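You operate a simulated robot arm through the tools that you are given. There is no shell and no other tool.

You are at the controls of a simulated two-armed robot. One attempt, no reset.

JOB
Unplug the grey plug and wind its cable back on to the reel.
Fine: switch the power strip off first, stand the plug on the bench, slide the reel's blue slider to FREE to wind and back to LOCK after. Set down upright: grey plug.

Only the result counts: the job must be done as asked and must still hold three seconds after the hand-in. Knocking over, shifting, dropping, spilling or breaking anything else fails it.

ROBOT AND FRAMES
Two 6-joint arms with fingered hands on one trunk that stands fixed in place. Base frame: the origin is at the foot of the trunk, x ahead of it, y to its left, z up; the work surface is at about z = 860. Readings come in mm, degrees, newtons and seconds.
The left shoulder is at [20, 157, 829], the right one opposite. With the tool pointing down near the work surface each hand reaches from about 280 to 820 mm from the base axis, measured 20 degrees to its own side. Payload 4.1 kg a hand.
The TCP of each hand is the grasp point between the finger pads, 33 mm short of the fingertips. In the tool frame z runs along the fingers and y along their closing line. The gripper opens to 112 mm. The gripper's body begins 39 mm behind the TCP. The gripper is a hand of 4 fingers: y runs from the thumb to the fingers, the wrist lies at [-16, -118, -200] in the tool frame.
Orientation is told as [roll, pitch, yaw] about the base's x, y, z axes, in that order, counted from this pose: with the fingers straight down and the wrist toward the robot, the tool's x, y and z point along [0, 1, 0], [1, 0, 0] and [0, 0, -1] of the base frame.

CONTROLS
- The arms move only by the tool drive_tool. It takes "left_rows", "right_rows" or both (then of equal length, played together; a hand with none holds still); each is a list of rows, each an object of numbers (a shift or turn left out is 0): "dx", "dy", "dz": the shift along the tool's x, y, z in units of 250 mm (1.0 is 250 mm); "wx", "wy", "wz": the turn, a rotation vector about the tool's x, y, z in units of 120 degrees (1.0 is 120 degrees). In form: [{"dx": .., "dy": .., "dz": .., "wx": .., "wy": .., "wz": ..}, ...]. A call has 1 to 20 rows; each row is the pose to reach, as a shift and turn from the pose commanded when the call began, along the tool's axes at that moment. A call with a number of a shift or a turn outside -1 to 1 is refused whole. Each row takes 0.2 s and may step no farther than 50 mm and 8.6 degrees from the row before; otherwise, the whole call is refused. A pose out of reach is approached as far as the arm can. The call stops where the force on the tool passes 40 N (or 10 N more than at its start, if that is more) or the arm is blocked; 0.2 s more then pass. In this call time passes only in rows, and 0.2 s behind the last. The reply holds the time, the measured pose of the TCP, the force on the tool along the base axes, the opening and the grip force, in the units named above and with some noise, with the torque about the TCP (base axes, N m) and any sound that the robot's microphone picked up.
- Cameras (640 x 400 px; columns grow to the right, rows downward): "scene" is now at [49.6, -46.9, 1471.9]; the picture's right is [-0.53, -0.85, 0.00], its down [-0.40, 0.25, -0.88] and it looks along [0.75, -0.47, -0.47] (base axes); focal length 357 px, centre (320, 200). "left" rides on the left gripper at [-66, -89, -130] in its tool frame; the picture's right is [-0.79, -0.29, 0.54], its down [0.55, -0.71, 0.44] and it looks along [0.26, 0.64, 0.72] (tool axes); focal length 247 px, centre (320, 200). "right" rides on the right gripper at [66, -89, -130] in its tool frame; the picture's right is [-0.79, 0.29, -0.54], its down [-0.55, -0.71, 0.44] and it looks along [-0.26, 0.64, 0.72] (tool axes); focal length 247 px, centre (320, 200). There is no depth. A picture from a camera that has moved, and an enlarged one, comes with that camera's place and axes in the base frame and with its lens.
- grab_frame(camera): a new picture of that camera. It takes no simulated time.
- set_fingers(index, middle, ring, thumb_bend, thumb_turn, hand): sets how far each is bent, from 0 (flat) to 1 (curled in); at 0.3 the hand is open as for a grip, at 0.7 the pads meet at the TCP. One left out holds its place. A second passes; each finger stops where it meets its share of the squeeze, and holds until it gets a number again. It is the only way to open and close the hand. It gives what a move gives, with no picture; readings hold the bend of each and the force on the fingers (four entries, about 0 where the hand has none), thumb and palm. thumb_turn goes from beside the hand (0) to across from the fingers (1), as for a grip.
- head_to(pan, tilt): turns the head with the scene camera to pan (to the left, within 86 degrees either way) and tilt (down, from -29 to 69), counted from straight ahead of the robot. It gives what a move gives.
- zoom(camera, box): a new picture of the part [left, top, right, bottom] of that camera's present view, enlarged. It takes no simulated time.
- job_done(): hands the job in; it is judged then, once.

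Places have to be worked out from the pictures, the camera data and where the tool is seen. Open the grippers and draw the arms clear of the work before you hand the job in, unless the task says otherwise.

The tools are called after ">>>" as a command line: name --argument value ..., lists and objects as JSON in quotes. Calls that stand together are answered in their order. drive_tool: Moves the arms, as the interface text tells. Its arguments: {"type":"object","properties":{"left_rows":{"type":"array","items":{"type":"object","properties":{"dx":{"type":"number"},"dy":{"type":"number"},"dz":{"type":"number"},"wx":{"type":"number"},"wy":{"type":"number"},"wz":{"type":"number"}}}},"right_rows":{"type":"array","items":{"type":"object","properties":{"dx":{"type":"number"},"dy":{"type":"number"},"dz":{"type":"number"},"wx":{"type":"number"},"wy":{"type":"number"},"wz":{"type":"number"}}}}},"required":[]} The other tools are called the same way: set_fingers (index, middle, ring, thumb_bend, thumb_turn, hand) moves the fingers one by one; head_to (pan, tilt) turns the head that bears the scene camera; grab_frame (camera) takes a picture; zoom (camera, box) takes an enlarged picture of a part of a camera's view; job_done () hands the job in.

At the start:

```text
time_s: 0.0
left_tcp_pos: [382.9, -82.8, 1241.8]
left_tool_rot: [0.0, 0.1, -31.4]
left_contact_force: [-0.1, 0.6, -0.4]
left_torque: [0.0, 0.0, -0.02]
left_width: 111.4
left_finger_force: 0.1
left_shape: jaw
left_bend: [0.3, 0.3, 0.3, 0.3, 0.98]
left_finger forces: [0.0, 0.0, 0.0, 0.0, 0.0, 0.0]
right_tcp_pos: [385.0, -438.7, 1232.0]
right_tool_rot: [0.0, -0.1, -31.4]
right_contact_force: [-0.4, 0.1, -0.1]
right_torque: [-0.01, 0.0, 0.05]
right_width: 111.5
right_finger_force: 0.0
right_shape: jaw
right_bend: [0.3, 0.3, 0.3, 0.3, 0.98]
right_finger forces: [0.0, 0.1, 0.0, 0.0, 0.0, 0.1]
head pan, tilt: [-31.9, 28.3]
```

scene: 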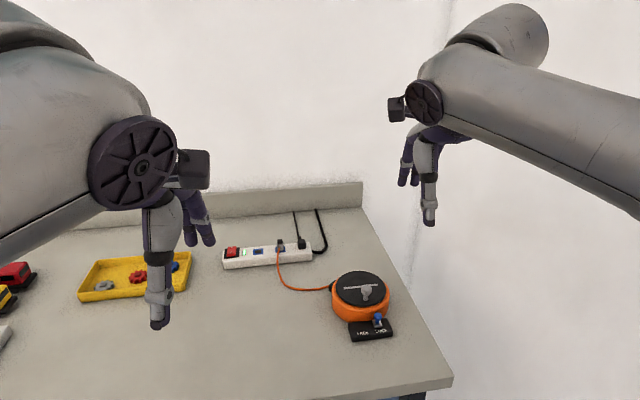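
right: 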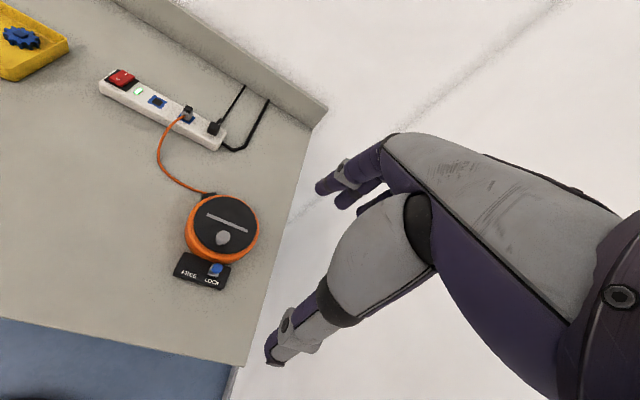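
left: 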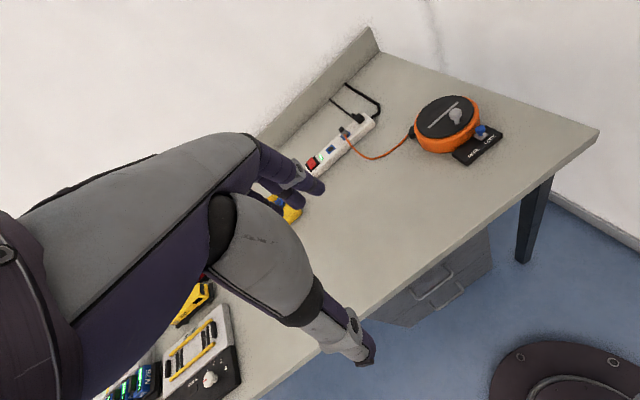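

I'll start by looking closer at the strip, plug, and reel from the scene and hand cameras.

>>> zoom --camera "scene" --box '[200, 190, 420, 350]'

>>> zoom --camera "right" --box '[80, 40, 300, 180]'

>>> zoom --camera "right" --box '[140, 170, 300, 310]'

>>> zoom --camera "left" --box '[290, 60, 530, 210]'

```text
2.50 times, centred on (310, 270) of scene
camera zoom: at [49.6, -46.9, 1471.9], right [-0.53, -0.85, 0.0], down [-0.4, 0.25, -0.88], along [0.75, -0.47, -0.47], focal length 893 px, centre (345, 25)
```

zoom: 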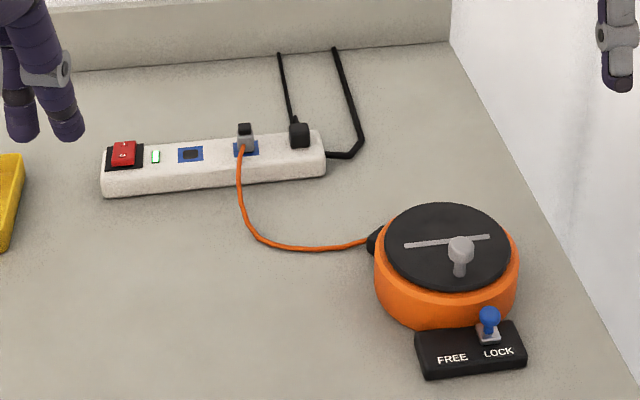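

```text
2.86 times, centred on (190, 110) of right
camera zoom: at [342.6, -337.5, 1362.4], right [-0.17, -0.83, 0.54], down [-0.89, -0.1, -0.44], along [0.41, -0.56, -0.72], focal length 706 px, centre (691, 457)
```

zoom: 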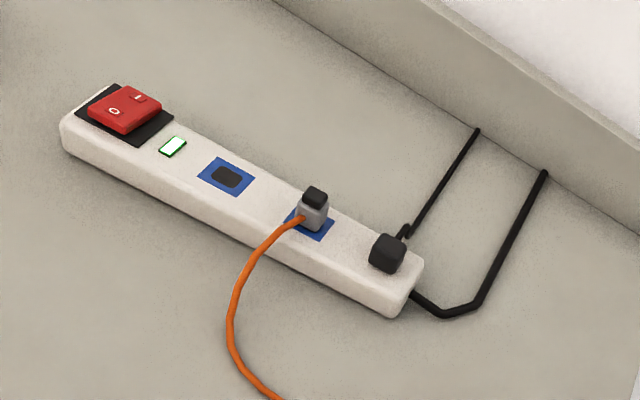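

```text
2.86 times, centred on (220, 240) of right
camera zoom: at [342.6, -337.5, 1362.4], right [-0.17, -0.83, 0.54], down [-0.89, -0.1, -0.44], along [0.41, -0.56, -0.72], focal length 706 px, centre (606, 86)
```

zoom: 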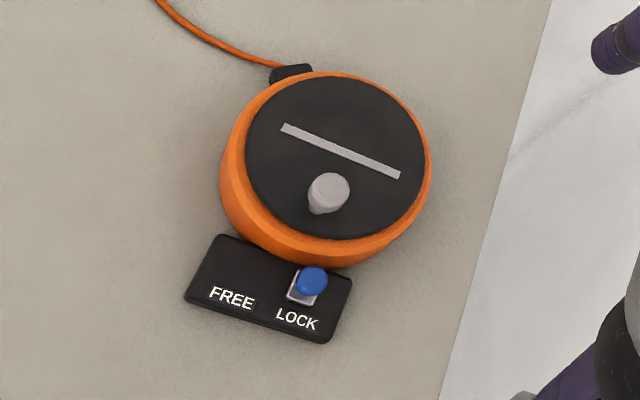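

```text
2.67 times, centred on (410, 135) of left
camera zoom: at [273.2, -91.6, 1372.6], right [-0.66, -0.53, -0.54], down [-0.32, 0.84, -0.44], along [0.68, -0.12, -0.72], focal length 659 px, centre (80, 373)
```

zoom: 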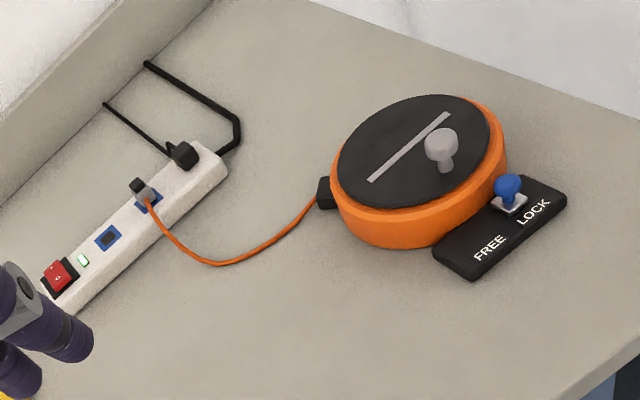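

The strip lies near x≈780–840, y≈-260…-430 and the reel around (521,-452). I'll zoom much closer on the switch, plug, reel crank and slider before moving.

>>> zoom --camera "scene" --box '[218, 230, 322, 275]'

>>> zoom --camera "right" --box '[95, 60, 175, 110]'

>>> zoom --camera "right" --box '[160, 85, 240, 135]'

>>> zoom --camera "scene" --box '[325, 260, 405, 345]'

>>> zoom --camera "left" --box '[330, 80, 410, 150]'

>>> zoom --camera "left" --box '[400, 80, 510, 170]'

```text
6.15 times, centred on (270, 252) of scene
camera zoom: at [49.6, -46.9, 1471.9], right [-0.53, -0.85, 0.0], down [-0.4, 0.25, -0.88], along [0.75, -0.47, -0.47], focal length 2198 px, centre (628, -123)
```

zoom: 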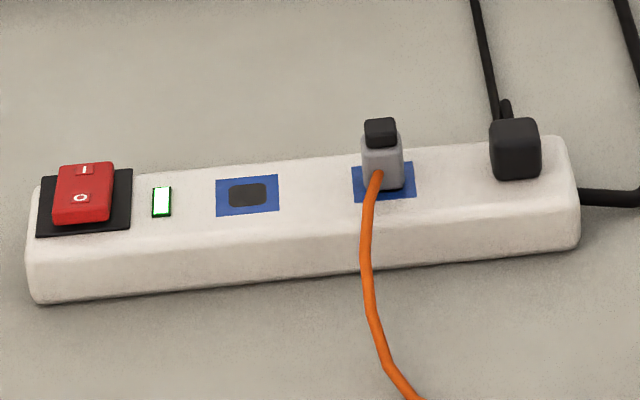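

```text
8.00 times, centred on (135, 85) of right
camera zoom: at [342.6, -337.5, 1362.4], right [-0.17, -0.83, 0.54], down [-0.89, -0.1, -0.44], along [0.41, -0.56, -0.72], focal length 1976 px, centre (1800, 1120)
```

zoom: 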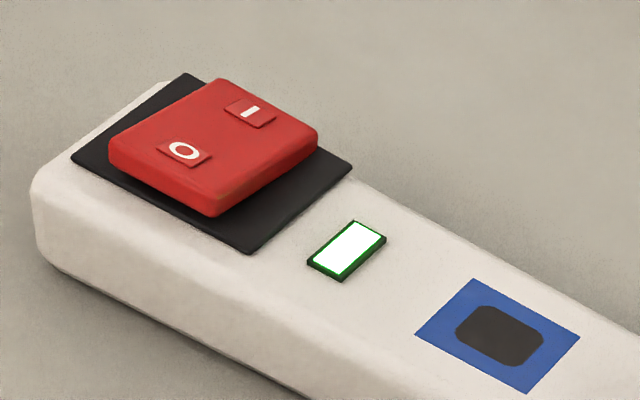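

```text
8.00 times, centred on (200, 110) of right
camera zoom: at [342.6, -337.5, 1362.4], right [-0.17, -0.83, 0.54], down [-0.89, -0.1, -0.44], along [0.41, -0.56, -0.72], focal length 1976 px, centre (1280, 920)
```

zoom: 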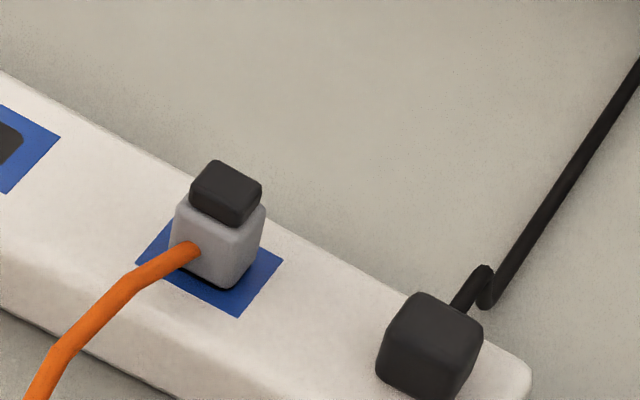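

```text
4.71 times, centred on (365, 302) of scene
camera zoom: at [49.6, -46.9, 1471.9], right [-0.53, -0.85, 0.0], down [-0.4, 0.25, -0.88], along [0.75, -0.47, -0.47], focal length 1680 px, centre (108, -282)
```

zoom: 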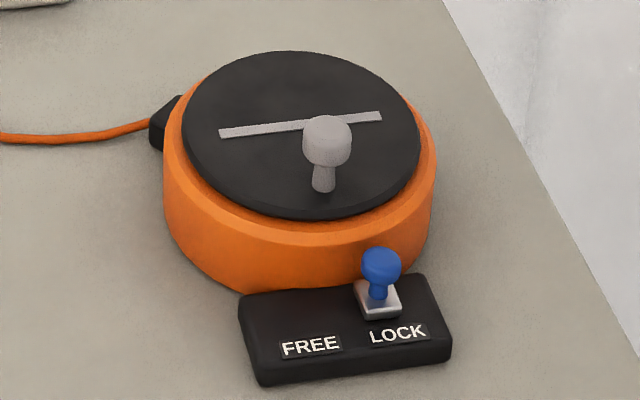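

```text
5.71 times, centred on (370, 115) of left
camera zoom: at [273.2, -91.6, 1372.6], right [-0.66, -0.53, -0.54], down [-0.32, 0.84, -0.44], along [0.68, -0.12, -0.72], focal length 1411 px, centre (34, 686)
```

zoom: 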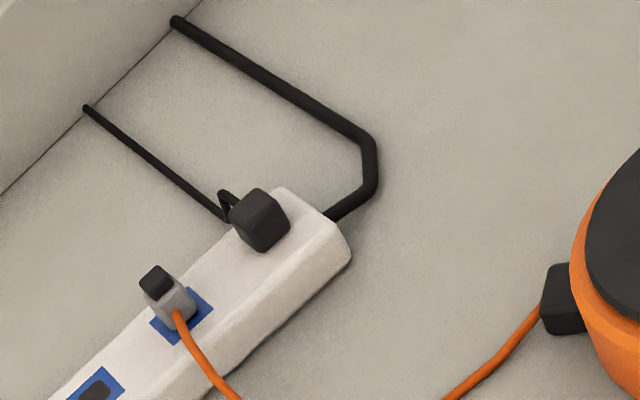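

```text
4.44 times, centred on (455, 125) of left
camera zoom: at [273.2, -91.6, 1372.6], right [-0.66, -0.53, -0.54], down [-0.32, 0.84, -0.44], along [0.68, -0.12, -0.72], focal length 1098 px, centre (-280, 533)
```

zoom: 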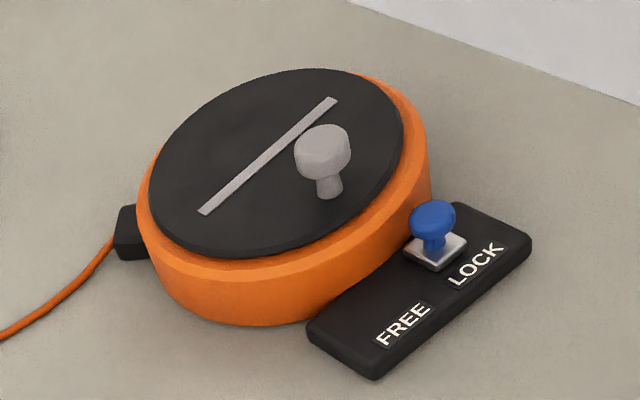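

The strip runs along direction ≈(0.39,0.92) with rocker "O" on the robot side at about (820,-254,905), and the plug at about (782,-377) with its top near z≈917. I'll shape the right hand into a single-finger poke and see how it looks.

>>> set_fingers --hand "right" --index 1.0 --ring 1.0 --middle 0.65 --thumb_bend 0.65

>>> zoom --camera "scene" --box '[370, 70, 500, 240]'

>>> grab_frame --camera "right"

>>> grab_frame --camera "left"

```text
time_s: 1.0
left_tcp_pos: [384.0, -82.3, 1240.8]
left_tool_rot: [0.0, -0.1, -31.5]
left_contact_force: [0.0, -0.4, -0.3]
left_torque: [-0.01, 0.01, 0.02]
left_width: 111.8
left_finger_force: 0.0
left_shape: jaw
left_bend: [0.3, 0.3, 0.3, 0.3, 0.98]
left_finger forces: [0.0, 0.0, 0.1, 0.0, 0.0, 0.0]
right_tcp_pos: [385.2, -439.1, 1232.7]
right_tool_rot: [0.0, 0.0, -31.3]
right_contact_force: [-0.3, 0.2, -0.2]
right_torque: [-0.01, -0.02, -0.03]
right_width: 7.2
right_finger_force: 0.0
right_shape: fingers
right_bend: [0.84, 0.65, 1.0, 0.63, 0.97]
right_finger forces: [0.0, 0.1, 0.0, 0.1, 0.0, 0.1]
head pan, tilt: [-31.9, 28.3]
```

```text
2.35 times, centred on (435, 155) of scene
camera zoom: at [49.6, -46.9, 1471.9], right [-0.53, -0.85, 0.0], down [-0.4, 0.25, -0.88], along [0.75, -0.47, -0.47], focal length 840 px, centre (49, 306)
```

zoom: 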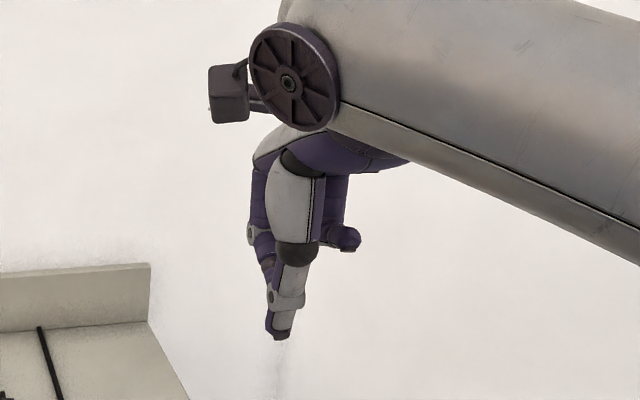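

```text
taken
camera right: at [342.6, -337.5, 1362.4], right [-0.17, -0.83, 0.54], down [-0.89, -0.1, -0.44], along [0.41, -0.56, -0.72], focal length 247 px, centre (320, 200)
```

right: 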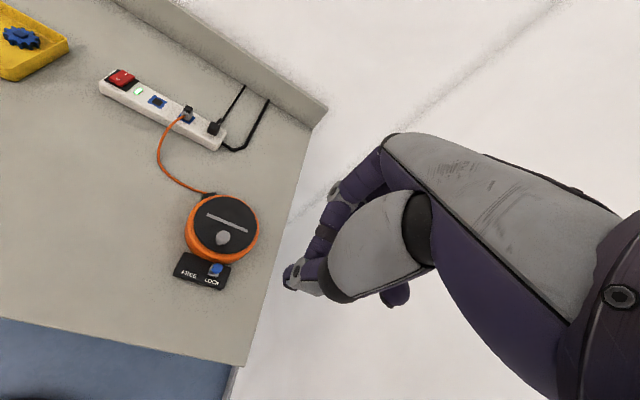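

```text
taken
camera left: at [273.2, -91.7, 1372.6], right [-0.66, -0.53, -0.54], down [-0.32, 0.84, -0.44], along [0.68, -0.12, -0.72], focal length 247 px, centre (320, 200)
```

left: 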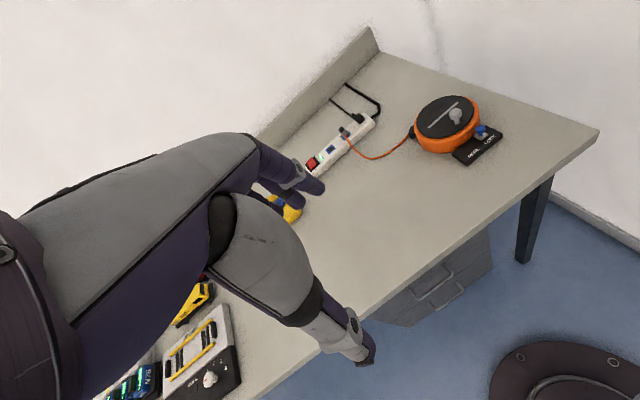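

Index stopped against the thumb at 0.84 and ring is fully curled, leaving middle+thumb as a poking tip. Now I move the left arm out of the way to the left and bring the right hand toward a waypoint above the bench, aligning yaw with the strip.

>>> drive_tool --right_rows '[{"dx": 0.137, "dy": 0.085, "dz": 0.055, "wz": -0.012}, {"dx": 0.273, "dy": 0.169, "dz": 0.109, "wz": -0.024}, {"dx": 0.41, "dy": 0.254, "dz": 0.164, "wz": -0.036}, {"dx": 0.547, "dy": 0.338, "dz": 0.219, "wz": -0.047}, {"dx": 0.683, "dy": 0.423, "dz": 0.273, "wz": -0.059}, {"dx": 0.82, "dy": 0.507, "dz": 0.328, "wz": -0.071}]' --left_rows '[{"dx": 0.103, "dy": -0.087}, {"dx": 0.207, "dy": -0.173}, {"dx": 0.31, "dy": -0.26}, {"dx": 0.413, "dy": -0.347}, {"dx": 0.517, "dy": -0.433}, {"dx": 0.62, "dy": -0.52}]'

>>> grab_frame --camera "scene"

>>> grab_frame --camera "right"

```text
time_s: 2.4
left_tcp_pos: [355.2, 114.6, 1239.7]
left_tool_rot: [0.0, 0.0, -31.5]
left_contact_force: [-1.1, 0.6, 0.2]
left_torque: [-0.01, -0.08, 0.0]
left_width: 111.7
left_finger_force: 0.0
left_shape: jaw
left_bend: [0.3, 0.3, 0.3, 0.3, 0.98]
left_finger forces: [0.0, 0.0, 0.0, 0.1, 0.0, 0.0]
right_tcp_pos: [599.0, -334.7, 1147.8]
right_tool_rot: [0.1, -0.1, -22.8]
right_contact_force: [-0.7, -0.2, 0.1]
right_torque: [0.03, -0.02, 0.0]
right_width: 7.6
right_finger_force: 0.0
right_shape: fingers
right_bend: [0.84, 0.65, 1.0, 0.63, 0.97]
right_finger forces: [0.1, 0.0, 0.0, 0.0, 0.0, 0.1]
head pan, tilt: [-31.9, 28.3]
```

```text
taken
```

scene: 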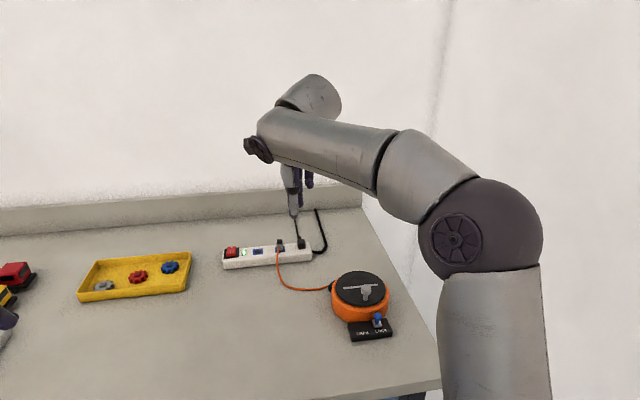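

```text
taken
camera right: at [541.4, -240.3, 1278.6], right [-0.05, -0.84, 0.54], down [-0.87, -0.23, -0.44], along [0.49, -0.49, -0.72], focal length 247 px, centre (320, 200)
```

right: 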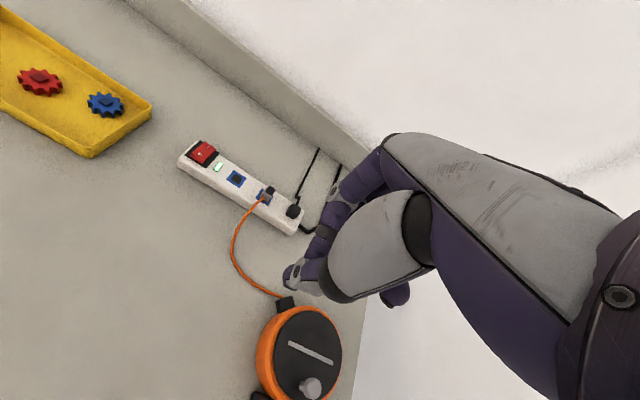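

The right hand is above the bench, well clear. I'll zoom with the right camera for refined locations of the rocker, plug and strip before tilting.

>>> zoom --camera "right" --box '[170, 130, 320, 240]'

>>> zoom --camera "right" --box '[230, 270, 350, 400]'

```text
3.64 times, centred on (245, 185) of right
camera zoom: at [541.4, -240.3, 1278.6], right [-0.05, -0.84, 0.54], down [-0.87, -0.23, -0.44], along [0.49, -0.49, -0.72], focal length 898 px, centre (593, 254)
```

zoom: 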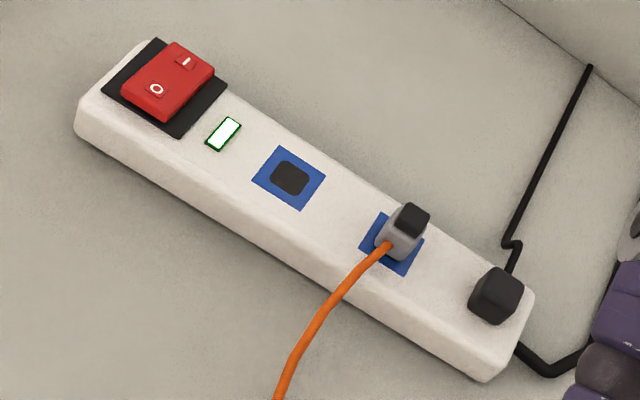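

```text
3.08 times, centred on (290, 335) of right
camera zoom: at [541.4, -240.3, 1278.6], right [-0.05, -0.84, 0.54], down [-0.87, -0.23, -0.44], along [0.49, -0.49, -0.72], focal length 760 px, centre (412, -215)
```

zoom: 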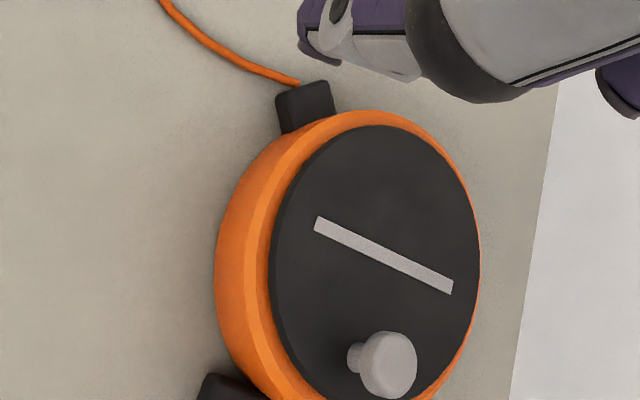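

The O mark triangulates to about (821,-254,905). I'll move the right hand to ~60 mm above it with a 30° outward tilt to stay within reach.

>>> drive_tool --right_rows '[{"dx": 0.107, "dy": 0.102, "dz": 0.099, "wx": -0.042}, {"dx": 0.213, "dy": 0.205, "dz": 0.197, "wx": -0.083}, {"dx": 0.32, "dy": 0.307, "dz": 0.296, "wx": -0.125}, {"dx": 0.427, "dy": 0.409, "dz": 0.394, "wx": -0.167}, {"dx": 0.533, "dy": 0.512, "dz": 0.493, "wx": -0.208}, {"dx": 0.64, "dy": 0.614, "dz": 0.591, "wx": -0.25}]'

>>> grab_frame --camera "scene"

>>> grab_frame --camera "right"

>>> zoom --camera "scene" --box '[200, 170, 300, 270]'

```text
time_s: 3.8
left_tcp_pos: [354.1, 114.2, 1240.0]
left_tool_rot: [0.1, 0.1, -31.6]
left_contact_force: [-0.1, 0.3, -0.3]
left_torque: [0.02, -0.06, 0.05]
left_width: 111.8
left_finger_force: 0.1
left_shape: jaw
left_bend: [0.3, 0.3, 0.3, 0.3, 0.98]
left_finger forces: [0.0, 0.1, 0.0, 0.1, 0.0, 0.0]
right_tcp_pos: [804.3, -241.5, 1001.2]
right_tool_rot: [0.1, -30.2, -22.9]
right_contact_force: [0.2, -0.3, 0.5]
right_torque: [0.02, 0.01, 0.01]
right_width: 7.7
right_finger_force: 0.0
right_shape: fingers
right_bend: [0.84, 0.65, 1.0, 0.63, 0.97]
right_finger forces: [0.0, 0.0, 0.1, 0.0, 0.1, 0.1]
head pan, tilt: [-31.9, 28.3]
```

```text
taken
```

scene: 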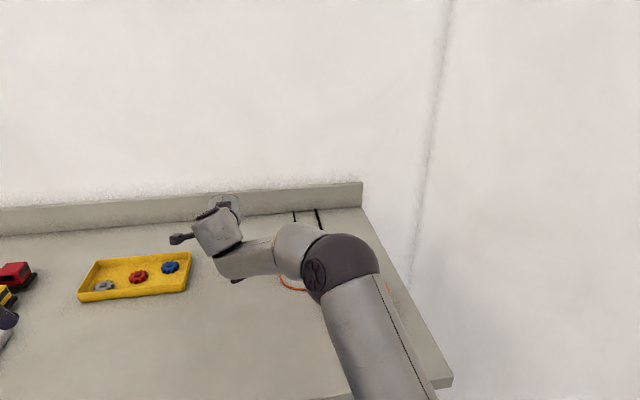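

```text
taken
camera right: at [698.3, -127.0, 1069.3], right [-0.33, -0.72, 0.61], down [-0.58, -0.35, -0.73], along [0.75, -0.59, -0.3], focal length 247 px, centre (320, 200)
```

right: 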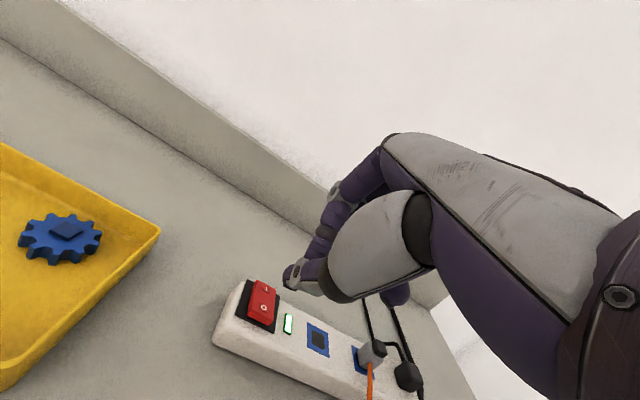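

```text
4.00 times, centred on (250, 220) of scene
camera zoom: at [48.9, -47.1, 1471.9], right [-0.53, -0.85, 0.0], down [-0.4, 0.25, -0.88], along [0.75, -0.47, -0.47], focal length 1428 px, centre (600, 120)
```

zoom: 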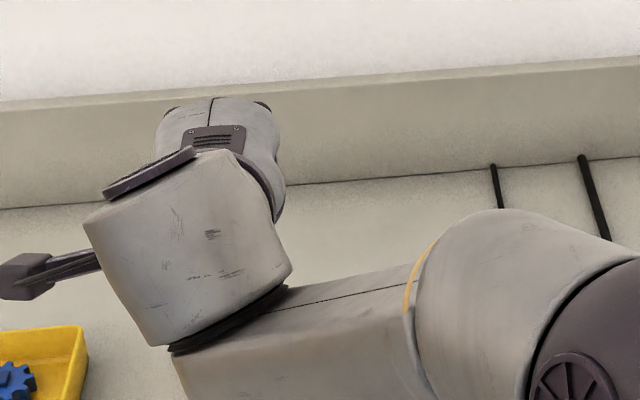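

The hand camera shows the fingertips just short of the rocker. I'll zoom in there to see where the tip is relative to the O side.

>>> zoom --camera "right" --box '[200, 220, 420, 380]'

>>> grab_frame --camera "left"

```text
2.50 times, centred on (310, 300) of right
camera zoom: at [698.3, -127.0, 1069.3], right [-0.33, -0.72, 0.61], down [-0.58, -0.35, -0.73], along [0.75, -0.59, -0.3], focal length 617 px, centre (345, -50)
```

zoom: 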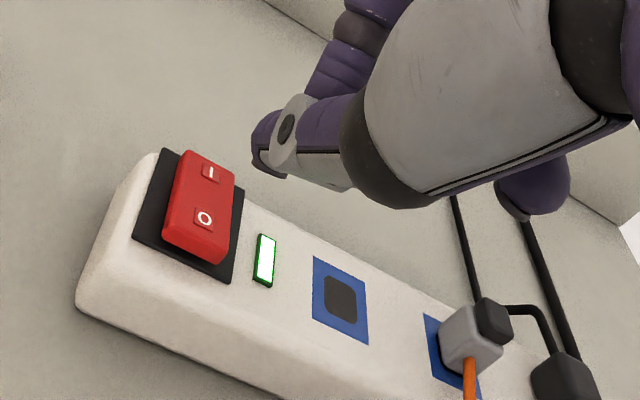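

```text
taken
camera left: at [244.6, 105.8, 1371.4], right [-0.66, -0.53, -0.54], down [-0.32, 0.84, -0.44], along [0.68, -0.12, -0.72], focal length 247 px, centre (320, 200)
```

left: 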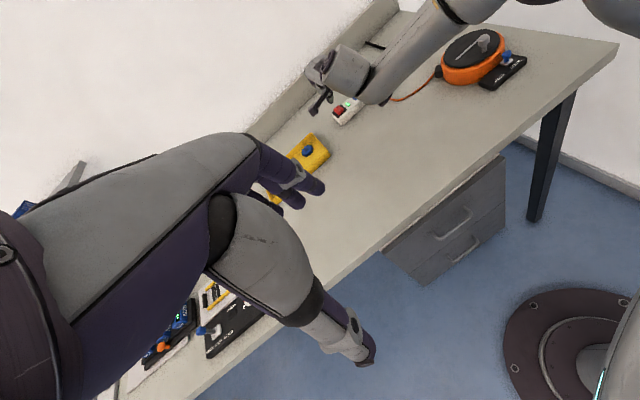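

Thumb tip is the lowest point, roughly 50 mm below the TCP. I'll move to roughly 15 mm above the O side and look again.

>>> drive_tool --right_rows '[{"dx": -0.015, "dy": -0.002, "dz": 0.068}, {"dx": -0.029, "dy": -0.004, "dz": 0.136}]'

>>> zoom --camera "right" --box '[200, 220, 420, 380]'

>>> zoom --camera "left" --box '[290, 60, 390, 140]'

```text
time_s: 4.4
left_tcp_pos: [354.9, 115.6, 1241.8]
left_tool_rot: [-0.1, -0.1, -31.4]
left_contact_force: [-0.8, 1.0, 0.4]
left_torque: [-0.04, -0.01, -0.03]
left_width: 111.4
left_finger_force: 0.0
left_shape: jaw
left_bend: [0.3, 0.3, 0.3, 0.3, 0.98]
left_finger forces: [0.0, 0.1, 0.0, 0.1, 0.0, 0.1]
right_tcp_pos: [815.7, -252.6, 971.9]
right_tool_rot: [0.0, -30.1, -22.9]
right_contact_force: [-0.3, -0.6, -0.2]
right_torque: [-0.01, -0.03, 0.0]
right_width: 7.6
right_finger_force: 0.0
right_shape: fingers
right_bend: [0.84, 0.65, 1.0, 0.63, 0.97]
right_finger forces: [0.0, 0.0, 0.0, 0.0, 0.1, 0.0]
head pan, tilt: [-31.9, 28.3]
```

```text
2.50 times, centred on (310, 300) of right
camera zoom: at [710.0, -138.4, 1039.3], right [-0.33, -0.72, 0.61], down [-0.58, -0.35, -0.73], along [0.75, -0.59, -0.3], focal length 617 px, centre (345, -50)
```

zoom: 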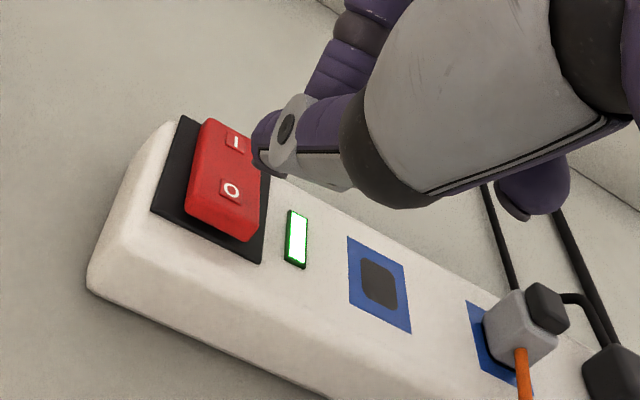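

```text
5.00 times, centred on (340, 100) of left
camera zoom: at [245.0, 106.1, 1371.3], right [-0.66, -0.53, -0.54], down [-0.32, 0.84, -0.44], along [0.68, -0.12, -0.72], focal length 1235 px, centre (220, 700)
```

zoom: 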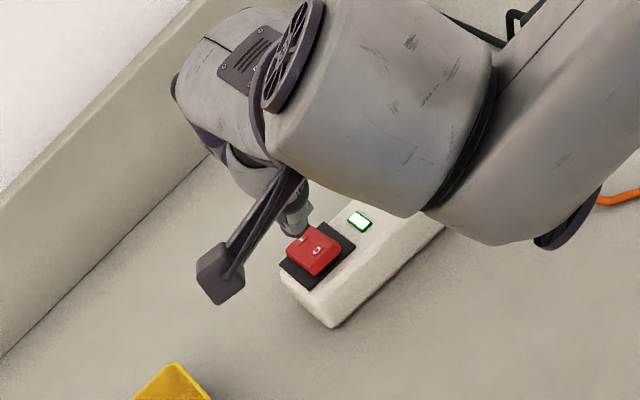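

I'll enlarge the left camera's view further to judge where the tip is relative to the rocker.

>>> zoom --camera "left" --box '[330, 90, 380, 122]'

>>> zoom --camera "right" --box '[240, 250, 320, 310]'

```text
12.50 times, centred on (355, 106) of left
camera zoom: at [245.0, 106.1, 1371.3], right [-0.66, -0.53, -0.54], down [-0.32, 0.84, -0.44], along [0.68, -0.12, -0.72], focal length 3087 px, centre (-118, 1375)
```

zoom: 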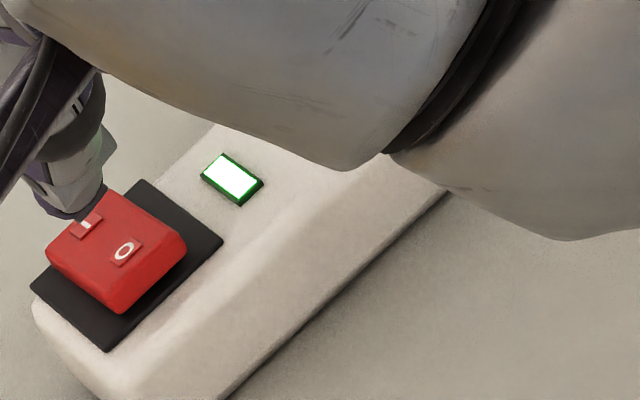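

```text
6.67 times, centred on (280, 280) of right
camera zoom: at [710.0, -138.4, 1039.3], right [-0.33, -0.72, 0.61], down [-0.58, -0.35, -0.73], along [0.75, -0.59, -0.3], focal length 1646 px, centre (587, -333)
```

zoom: 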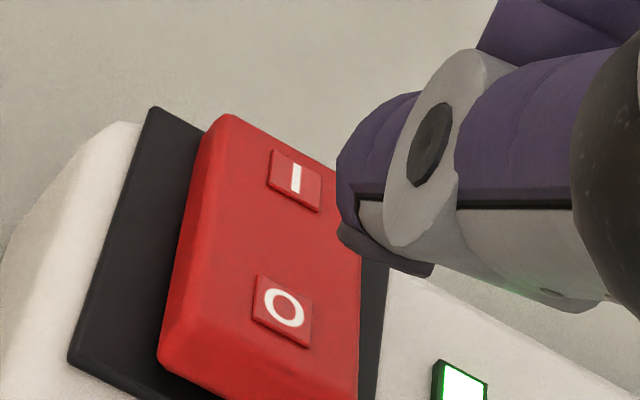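

The tip's exact depth is ambiguous between the two views, so I approach in small steps and re-check parallax as it nears the rocker.

>>> drive_tool --right_rows '[{"dx": -0.01, "dy": 0.017, "dz": 0.045}, {"dx": -0.021, "dy": 0.034, "dz": 0.089}]'

>>> zoom --camera "right" --box '[240, 230, 340, 310]'

>>> zoom --camera "left" --box '[330, 90, 380, 122]'

```text
time_s: 5.0
left_tcp_pos: [356.1, 115.3, 1240.5]
left_tool_rot: [0.0, 0.0, -31.4]
left_contact_force: [-0.6, -0.1, -0.6]
left_torque: [0.0, -0.04, -0.01]
left_width: 111.7
left_finger_force: 0.0
left_shape: jaw
left_bend: [0.3, 0.3, 0.3, 0.3, 0.98]
left_finger forces: [0.0, 0.1, 0.0, 0.0, 0.0, 0.1]
right_tcp_pos: [830.9, -265.0, 956.6]
right_tool_rot: [-0.1, -30.0, -22.9]
right_contact_force: [0.0, -0.3, -0.3]
right_torque: [0.04, 0.0, 0.04]
right_width: 7.8
right_finger_force: 0.1
right_shape: fingers
right_bend: [0.84, 0.65, 1.0, 0.63, 0.97]
right_finger forces: [0.0, 0.0, 0.0, 0.0, 0.0, 0.1]
head pan, tilt: [-31.9, 28.3]
```

```text
5.00 times, centred on (290, 270) of right
camera zoom: at [725.1, -150.7, 1025.3], right [-0.33, -0.72, 0.61], down [-0.58, -0.35, -0.73], along [0.74, -0.59, -0.3], focal length 1235 px, centre (470, -150)
```

zoom: 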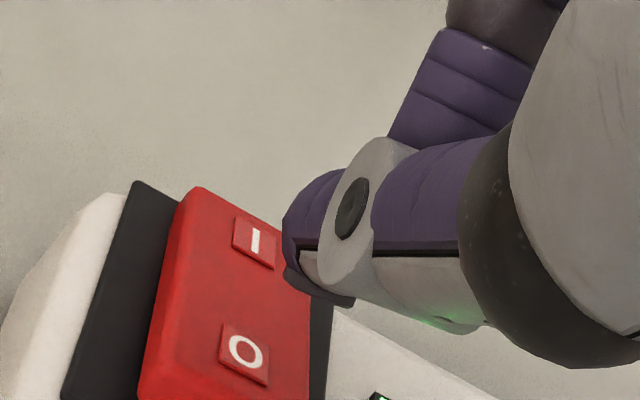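

```text
12.50 times, centred on (355, 106) of left
camera zoom: at [245.0, 106.0, 1371.4], right [-0.66, -0.53, -0.54], down [-0.32, 0.84, -0.44], along [0.68, -0.12, -0.72], focal length 3087 px, centre (-118, 1375)
```

zoom: 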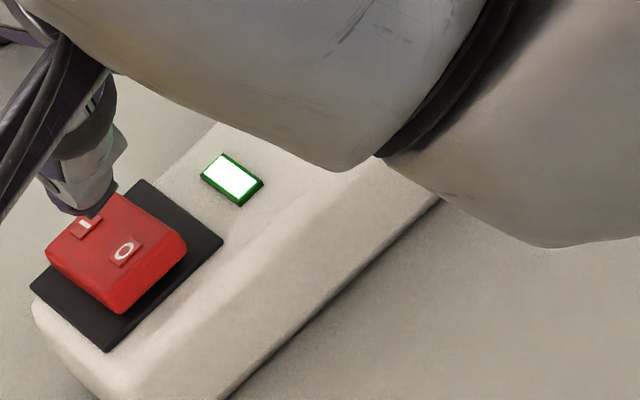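

The tip looks to be roughly 15–20 mm above the rocker. I'll descend 9 mm more and check again.

>>> drive_tool --right_rows '[{"dx": -0.001, "dy": -0.003, "dz": 0.019}, {"dx": -0.003, "dy": -0.006, "dz": 0.038}]'

>>> zoom --camera "right" --box '[240, 230, 340, 310]'

>>> zoom --camera "left" --box '[330, 90, 380, 122]'

```text
time_s: 5.6
left_tcp_pos: [355.8, 113.9, 1240.4]
left_tool_rot: [0.1, 0.0, -31.4]
left_contact_force: [-0.3, -0.2, 0.3]
left_torque: [-0.01, -0.02, -0.01]
left_width: 111.7
left_finger_force: 0.0
left_shape: jaw
left_bend: [0.3, 0.3, 0.3, 0.3, 0.98]
left_finger forces: [0.1, 0.1, 0.0, 0.1, 0.0, 0.0]
right_tcp_pos: [834.7, -268.8, 947.9]
right_tool_rot: [0.0, -29.9, -22.9]
right_contact_force: [1.0, 0.6, 0.0]
right_torque: [0.01, -0.01, -0.02]
right_width: 7.6
right_finger_force: 0.1
right_shape: fingers
right_bend: [0.84, 0.65, 1.0, 0.63, 0.97]
right_finger forces: [0.0, 0.0, 0.0, 0.0, 0.0, 0.1]
head pan, tilt: [-31.9, 28.3]
```

```text
5.00 times, centred on (290, 270) of right
camera zoom: at [727.8, -154.4, 1015.7], right [-0.33, -0.72, 0.61], down [-0.58, -0.35, -0.73], along [0.74, -0.59, -0.3], focal length 1235 px, centre (470, -150)
```

zoom: 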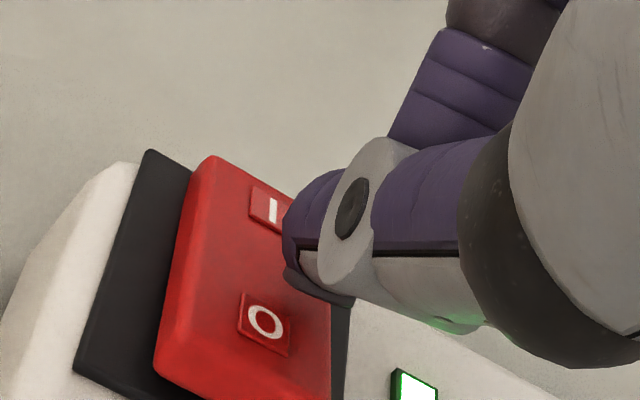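

```text
12.50 times, centred on (355, 106) of left
camera zoom: at [245.1, 106.0, 1371.3], right [-0.66, -0.53, -0.54], down [-0.32, 0.84, -0.44], along [0.68, -0.12, -0.72], focal length 3087 px, centre (-118, 1375)
```

zoom: 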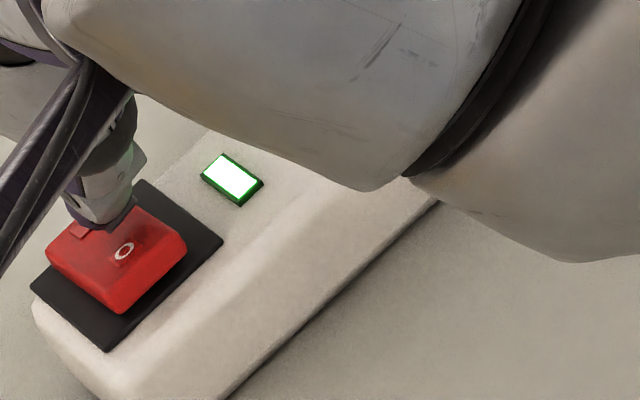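

Both views now agree the tip is a few mm above the rocker near its middle. I shift ~11 mm toward the robot and ~4 mm left to get over the O side, then check.

>>> drive_tool --right_rows '[{"dx": 0.008, "dy": -0.017, "dz": -0.015}, {"dx": 0.016, "dy": -0.034, "dz": -0.029}]'

>>> zoom --camera "right" --box '[240, 230, 340, 310]'

>>> zoom --camera "left" --box '[330, 90, 380, 122]'

```text
time_s: 6.2
left_tcp_pos: [354.6, 115.8, 1239.3]
left_tool_rot: [0.0, 0.1, -31.6]
left_contact_force: [0.0, -0.1, 0.2]
left_torque: [0.05, 0.0, -0.01]
left_width: 111.8
left_finger_force: 0.0
left_shape: jaw
left_bend: [0.3, 0.3, 0.3, 0.3, 0.98]
left_finger forces: [0.0, 0.0, 0.0, 0.1, 0.0, 0.0]
right_tcp_pos: [826.5, -259.9, 951.1]
right_tool_rot: [0.1, -30.0, -22.9]
right_contact_force: [0.5, -0.4, -0.1]
right_torque: [-0.01, -0.02, 0.01]
right_width: 7.7
right_finger_force: 0.0
right_shape: fingers
right_bend: [0.84, 0.65, 1.0, 0.63, 0.97]
right_finger forces: [0.0, 0.0, 0.0, 0.0, 0.1, 0.0]
head pan, tilt: [-31.9, 28.3]
```

```text
5.00 times, centred on (290, 270) of right
camera zoom: at [719.6, -146.1, 1018.5], right [-0.33, -0.72, 0.61], down [-0.58, -0.35, -0.73], along [0.74, -0.59, -0.3], focal length 1235 px, centre (470, -150)
```

zoom: 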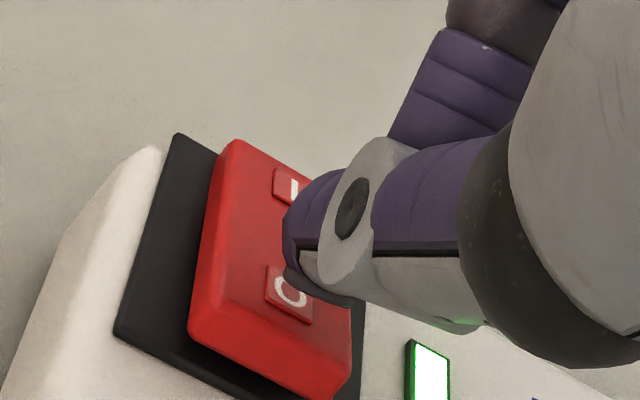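

```text
12.50 times, centred on (355, 106) of left
camera zoom: at [245.2, 106.0, 1371.3], right [-0.66, -0.53, -0.54], down [-0.32, 0.84, -0.44], along [0.68, -0.12, -0.72], focal length 3087 px, centre (-118, 1375)
```

zoom: 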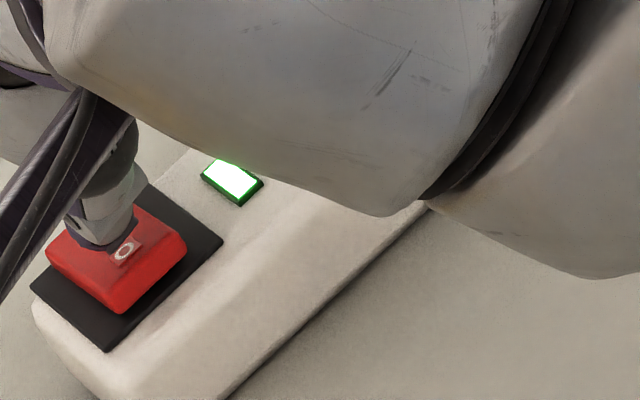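

The tip is now a few mm above the O mark. I press down ~14 mm in small steps, with the force limit as a stop.

>>> drive_tool --right_rows '[{"dy": -0.006, "dz": 0.007}, {"dy": -0.013, "dz": 0.014}, {"dy": -0.019, "dz": 0.021}, {"dy": -0.025, "dz": 0.028}, {"dy": -0.032, "dz": 0.035}, {"dy": -0.038, "dz": 0.042}]'

>>> zoom --camera "right" --box '[240, 230, 340, 310]'

>>> zoom --camera "left" --box '[330, 90, 380, 122]'

```text
time_s: 7.6
left_tcp_pos: [354.9, 115.2, 1240.3]
left_tool_rot: [0.0, 0.0, -31.6]
left_contact_force: [-0.2, 0.3, 0.4]
left_torque: [0.02, -0.04, 0.01]
left_width: 111.5
left_finger_force: 0.1
left_shape: jaw
left_bend: [0.3, 0.3, 0.3, 0.3, 0.98]
left_finger forces: [0.0, 0.0, 0.0, 0.0, 0.0, 0.1]
right_tcp_pos: [821.9, -258.7, 940.7]
right_tool_rot: [0.1, -30.4, -23.1]
right_contact_force: [-12.6, 4.9, 24.3]
right_torque: [0.45, 0.49, 0.1]
right_width: 7.0
right_finger_force: 15.8
right_shape: fingers
right_bend: [0.85, 0.65, 1.0, 0.65, 0.97]
right_finger forces: [0.0, 0.0, 0.1, 0.1, 31.5, 0.0]
head pan, tilt: [-31.9, 28.3]
```

```text
5.00 times, centred on (290, 270) of right
camera zoom: at [715.9, -144.7, 1008.7], right [-0.33, -0.72, 0.61], down [-0.58, -0.35, -0.74], along [0.75, -0.59, -0.3], focal length 1235 px, centre (470, -150)
```

zoom: 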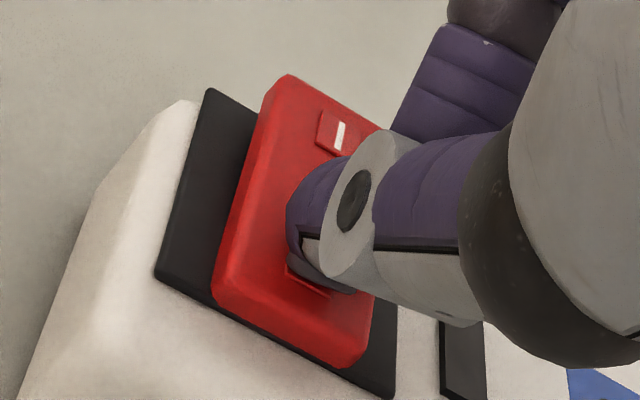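

```text
12.50 times, centred on (355, 106) of left
camera zoom: at [243.9, 106.4, 1371.5], right [-0.66, -0.53, -0.54], down [-0.32, 0.84, -0.44], along [0.68, -0.12, -0.72], focal length 3087 px, centre (-118, 1375)
```

zoom: 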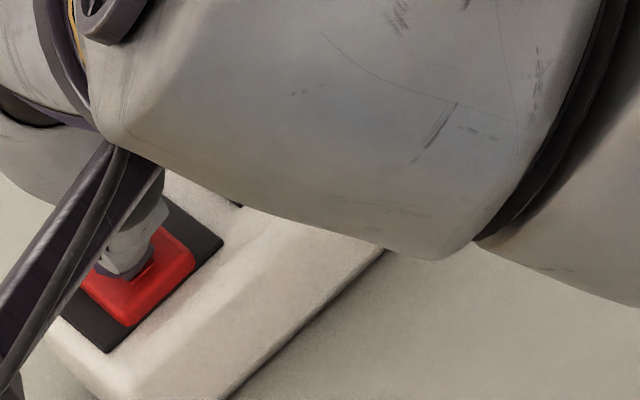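

The rocker tipped and the indicator LED went dark, so the strip is off. I back straight up and check the strip hasn't moved.

>>> drive_tool --right_rows '[{"dy": 0.04, "dz": -0.069}, {"dy": 0.1, "dz": -0.173}, {"dx": -0.05, "dy": 0.1, "dz": -0.346}, {"dx": -0.1, "dy": 0.05, "dz": -0.48}]'

>>> grab_frame --camera "right"

>>> zoom --camera "left" --box '[310, 70, 410, 135]'

```text
time_s: 8.6
left_tcp_pos: [355.2, 115.5, 1239.7]
left_tool_rot: [-0.1, -0.1, -31.5]
left_contact_force: [-0.1, 0.8, -0.3]
left_torque: [0.04, 0.02, 0.03]
left_width: 111.9
left_finger_force: 0.0
left_shape: jaw
left_bend: [0.3, 0.3, 0.3, 0.3, 0.98]
left_finger forces: [0.1, 0.0, 0.0, 0.1, 0.1, 0.0]
right_tcp_pos: [767.1, -264.8, 1044.4]
right_tool_rot: [-0.1, -29.9, -22.9]
right_contact_force: [0.8, 0.0, -1.2]
right_torque: [0.01, 0.0, 0.02]
right_width: 8.4
right_finger_force: 0.1
right_shape: fingers
right_bend: [0.85, 0.65, 1.0, 0.63, 0.97]
right_finger forces: [0.1, 0.0, 0.0, 0.0, 0.1, 0.0]
head pan, tilt: [-31.9, 28.3]
```

```text
taken
camera right: at [660.8, -150.4, 1112.7], right [-0.33, -0.72, 0.61], down [-0.58, -0.36, -0.73], along [0.74, -0.59, -0.3], focal length 247 px, centre (320, 200)
```

right: 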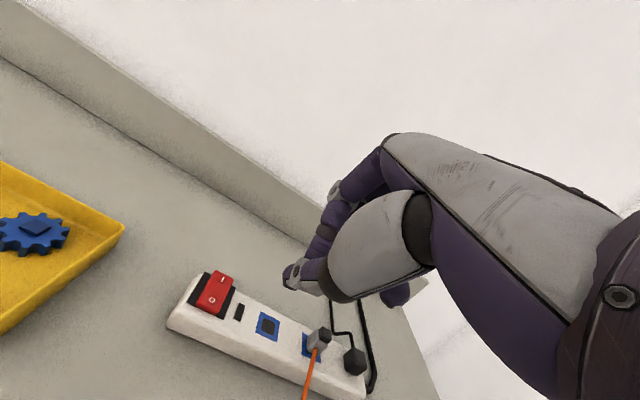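

```text
6.15 times, centred on (360, 102) of left
camera zoom: at [245.6, 106.0, 1371.3], right [-0.66, -0.53, -0.54], down [-0.32, 0.84, -0.44], along [0.68, -0.12, -0.72], focal length 1520 px, centre (74, 800)
```

zoom: 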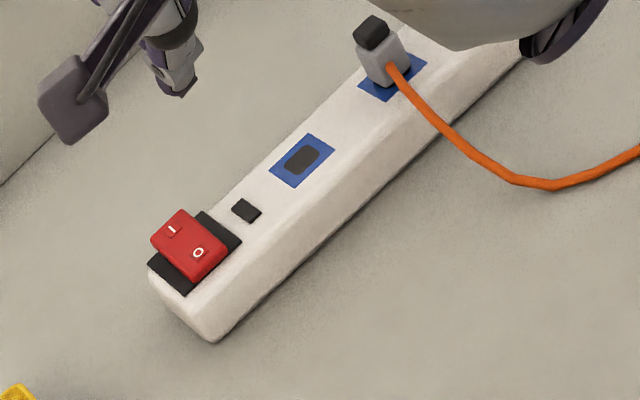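

Strip is off and unmoved. Before gripping the plug I bring the hand back where the scene camera can see it, to learn the finger geometry for a narrow pinch (ring kept curled).

>>> drive_tool --right_rows '[{"dx": -0.041, "dy": -0.068, "dz": -0.137, "wx": 0.017}, {"dx": -0.082, "dy": -0.136, "dz": -0.275, "wx": 0.033}, {"dx": -0.123, "dy": -0.204, "dz": -0.412, "wx": 0.05}, {"dx": -0.164, "dy": -0.272, "dz": -0.55, "wx": 0.066}, {"dx": -0.205, "dy": -0.34, "dz": -0.687, "wx": 0.083}]'

>>> set_fingers --hand "right" --index 0.5 --middle 0.5 --ring 1.0 --thumb_bend 0.5

>>> grab_frame --camera "scene"

>>> grab_frame --camera "right"

>>> grab_frame --camera "left"

```text
time_s: 9.8
left_tcp_pos: [356.5, 115.0, 1239.7]
left_tool_rot: [-0.2, -0.1, -31.5]
left_contact_force: [0.7, -0.3, -0.6]
left_torque: [0.02, 0.02, -0.03]
left_width: 111.7
left_finger_force: 0.1
left_shape: jaw
left_bend: [0.3, 0.3, 0.3, 0.3, 0.98]
left_finger forces: [0.1, 0.0, 0.0, 0.1, 0.1, 0.1]
right_tcp_pos: [600.3, -251.5, 1151.0]
right_tool_rot: [0.0, -19.9, -22.9]
right_contact_force: [0.1, -0.4, 0.7]
right_torque: [0.01, 0.0, 0.0]
right_width: 8.5
right_finger_force: 0.1
right_shape: fingers
right_bend: [0.85, 0.65, 1.0, 0.63, 0.97]
right_finger forces: [0.1, 0.1, 0.1, 0.0, 0.0, 0.0]
head pan, tilt: [-31.9, 28.3]
```

```text
time_s: 10.8
left_tcp_pos: [355.6, 114.8, 1239.7]
left_tool_rot: [0.0, 0.0, -31.4]
left_contact_force: [0.7, -0.2, -0.3]
left_torque: [-0.01, -0.03, 0.02]
left_width: 111.6
left_finger_force: 0.1
left_shape: jaw
left_bend: [0.3, 0.3, 0.3, 0.3, 0.98]
left_finger forces: [0.0, 0.1, 0.1, 0.0, 0.0, 0.0]
right_tcp_pos: [600.4, -250.3, 1151.1]
right_tool_rot: [0.0, -20.0, -22.9]
right_contact_force: [-0.2, 0.2, 0.2]
right_torque: [-0.02, 0.01, -0.03]
right_width: 57.1
right_finger_force: 0.0
right_shape: fingers
right_bend: [0.5, 0.5, 1.0, 0.5, 0.97]
right_finger forces: [0.0, 0.0, 0.1, 0.0, 0.1, 0.0]
head pan, tilt: [-31.9, 28.3]
```

```text
taken
```

scene: 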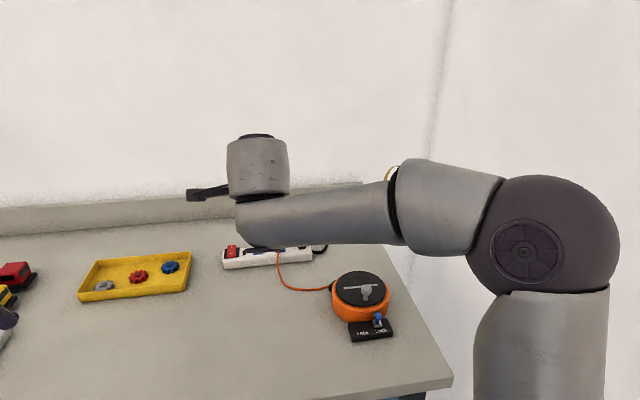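

```text
taken
camera right: at [506.6, -142.3, 1243.6], right [-0.23, -0.76, 0.6], down [-0.69, -0.31, -0.65], along [0.68, -0.57, -0.46], focal length 247 px, centre (320, 200)
```

right: 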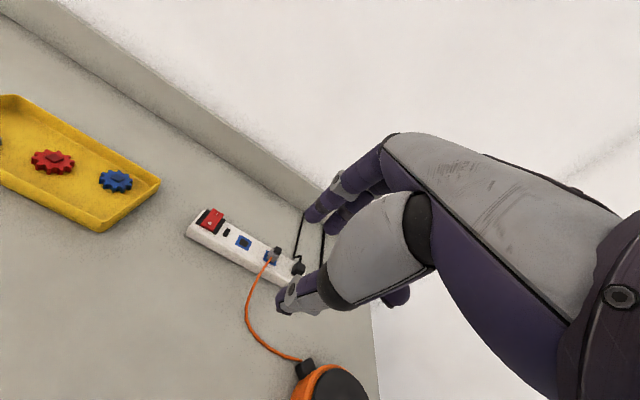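

```text
taken
camera left: at [245.1, 106.0, 1371.3], right [-0.66, -0.53, -0.54], down [-0.32, 0.84, -0.44], along [0.68, -0.12, -0.72], focal length 247 px, centre (320, 200)
```

left: 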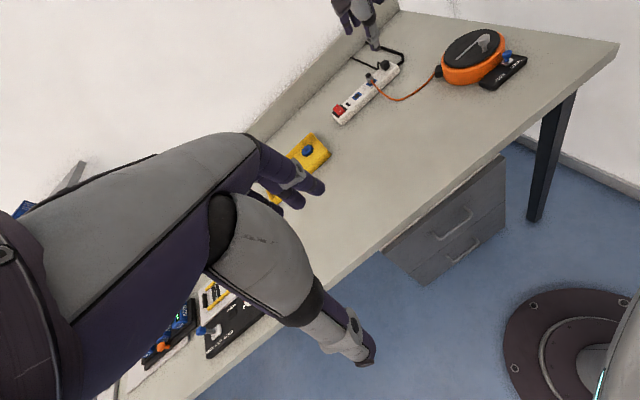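

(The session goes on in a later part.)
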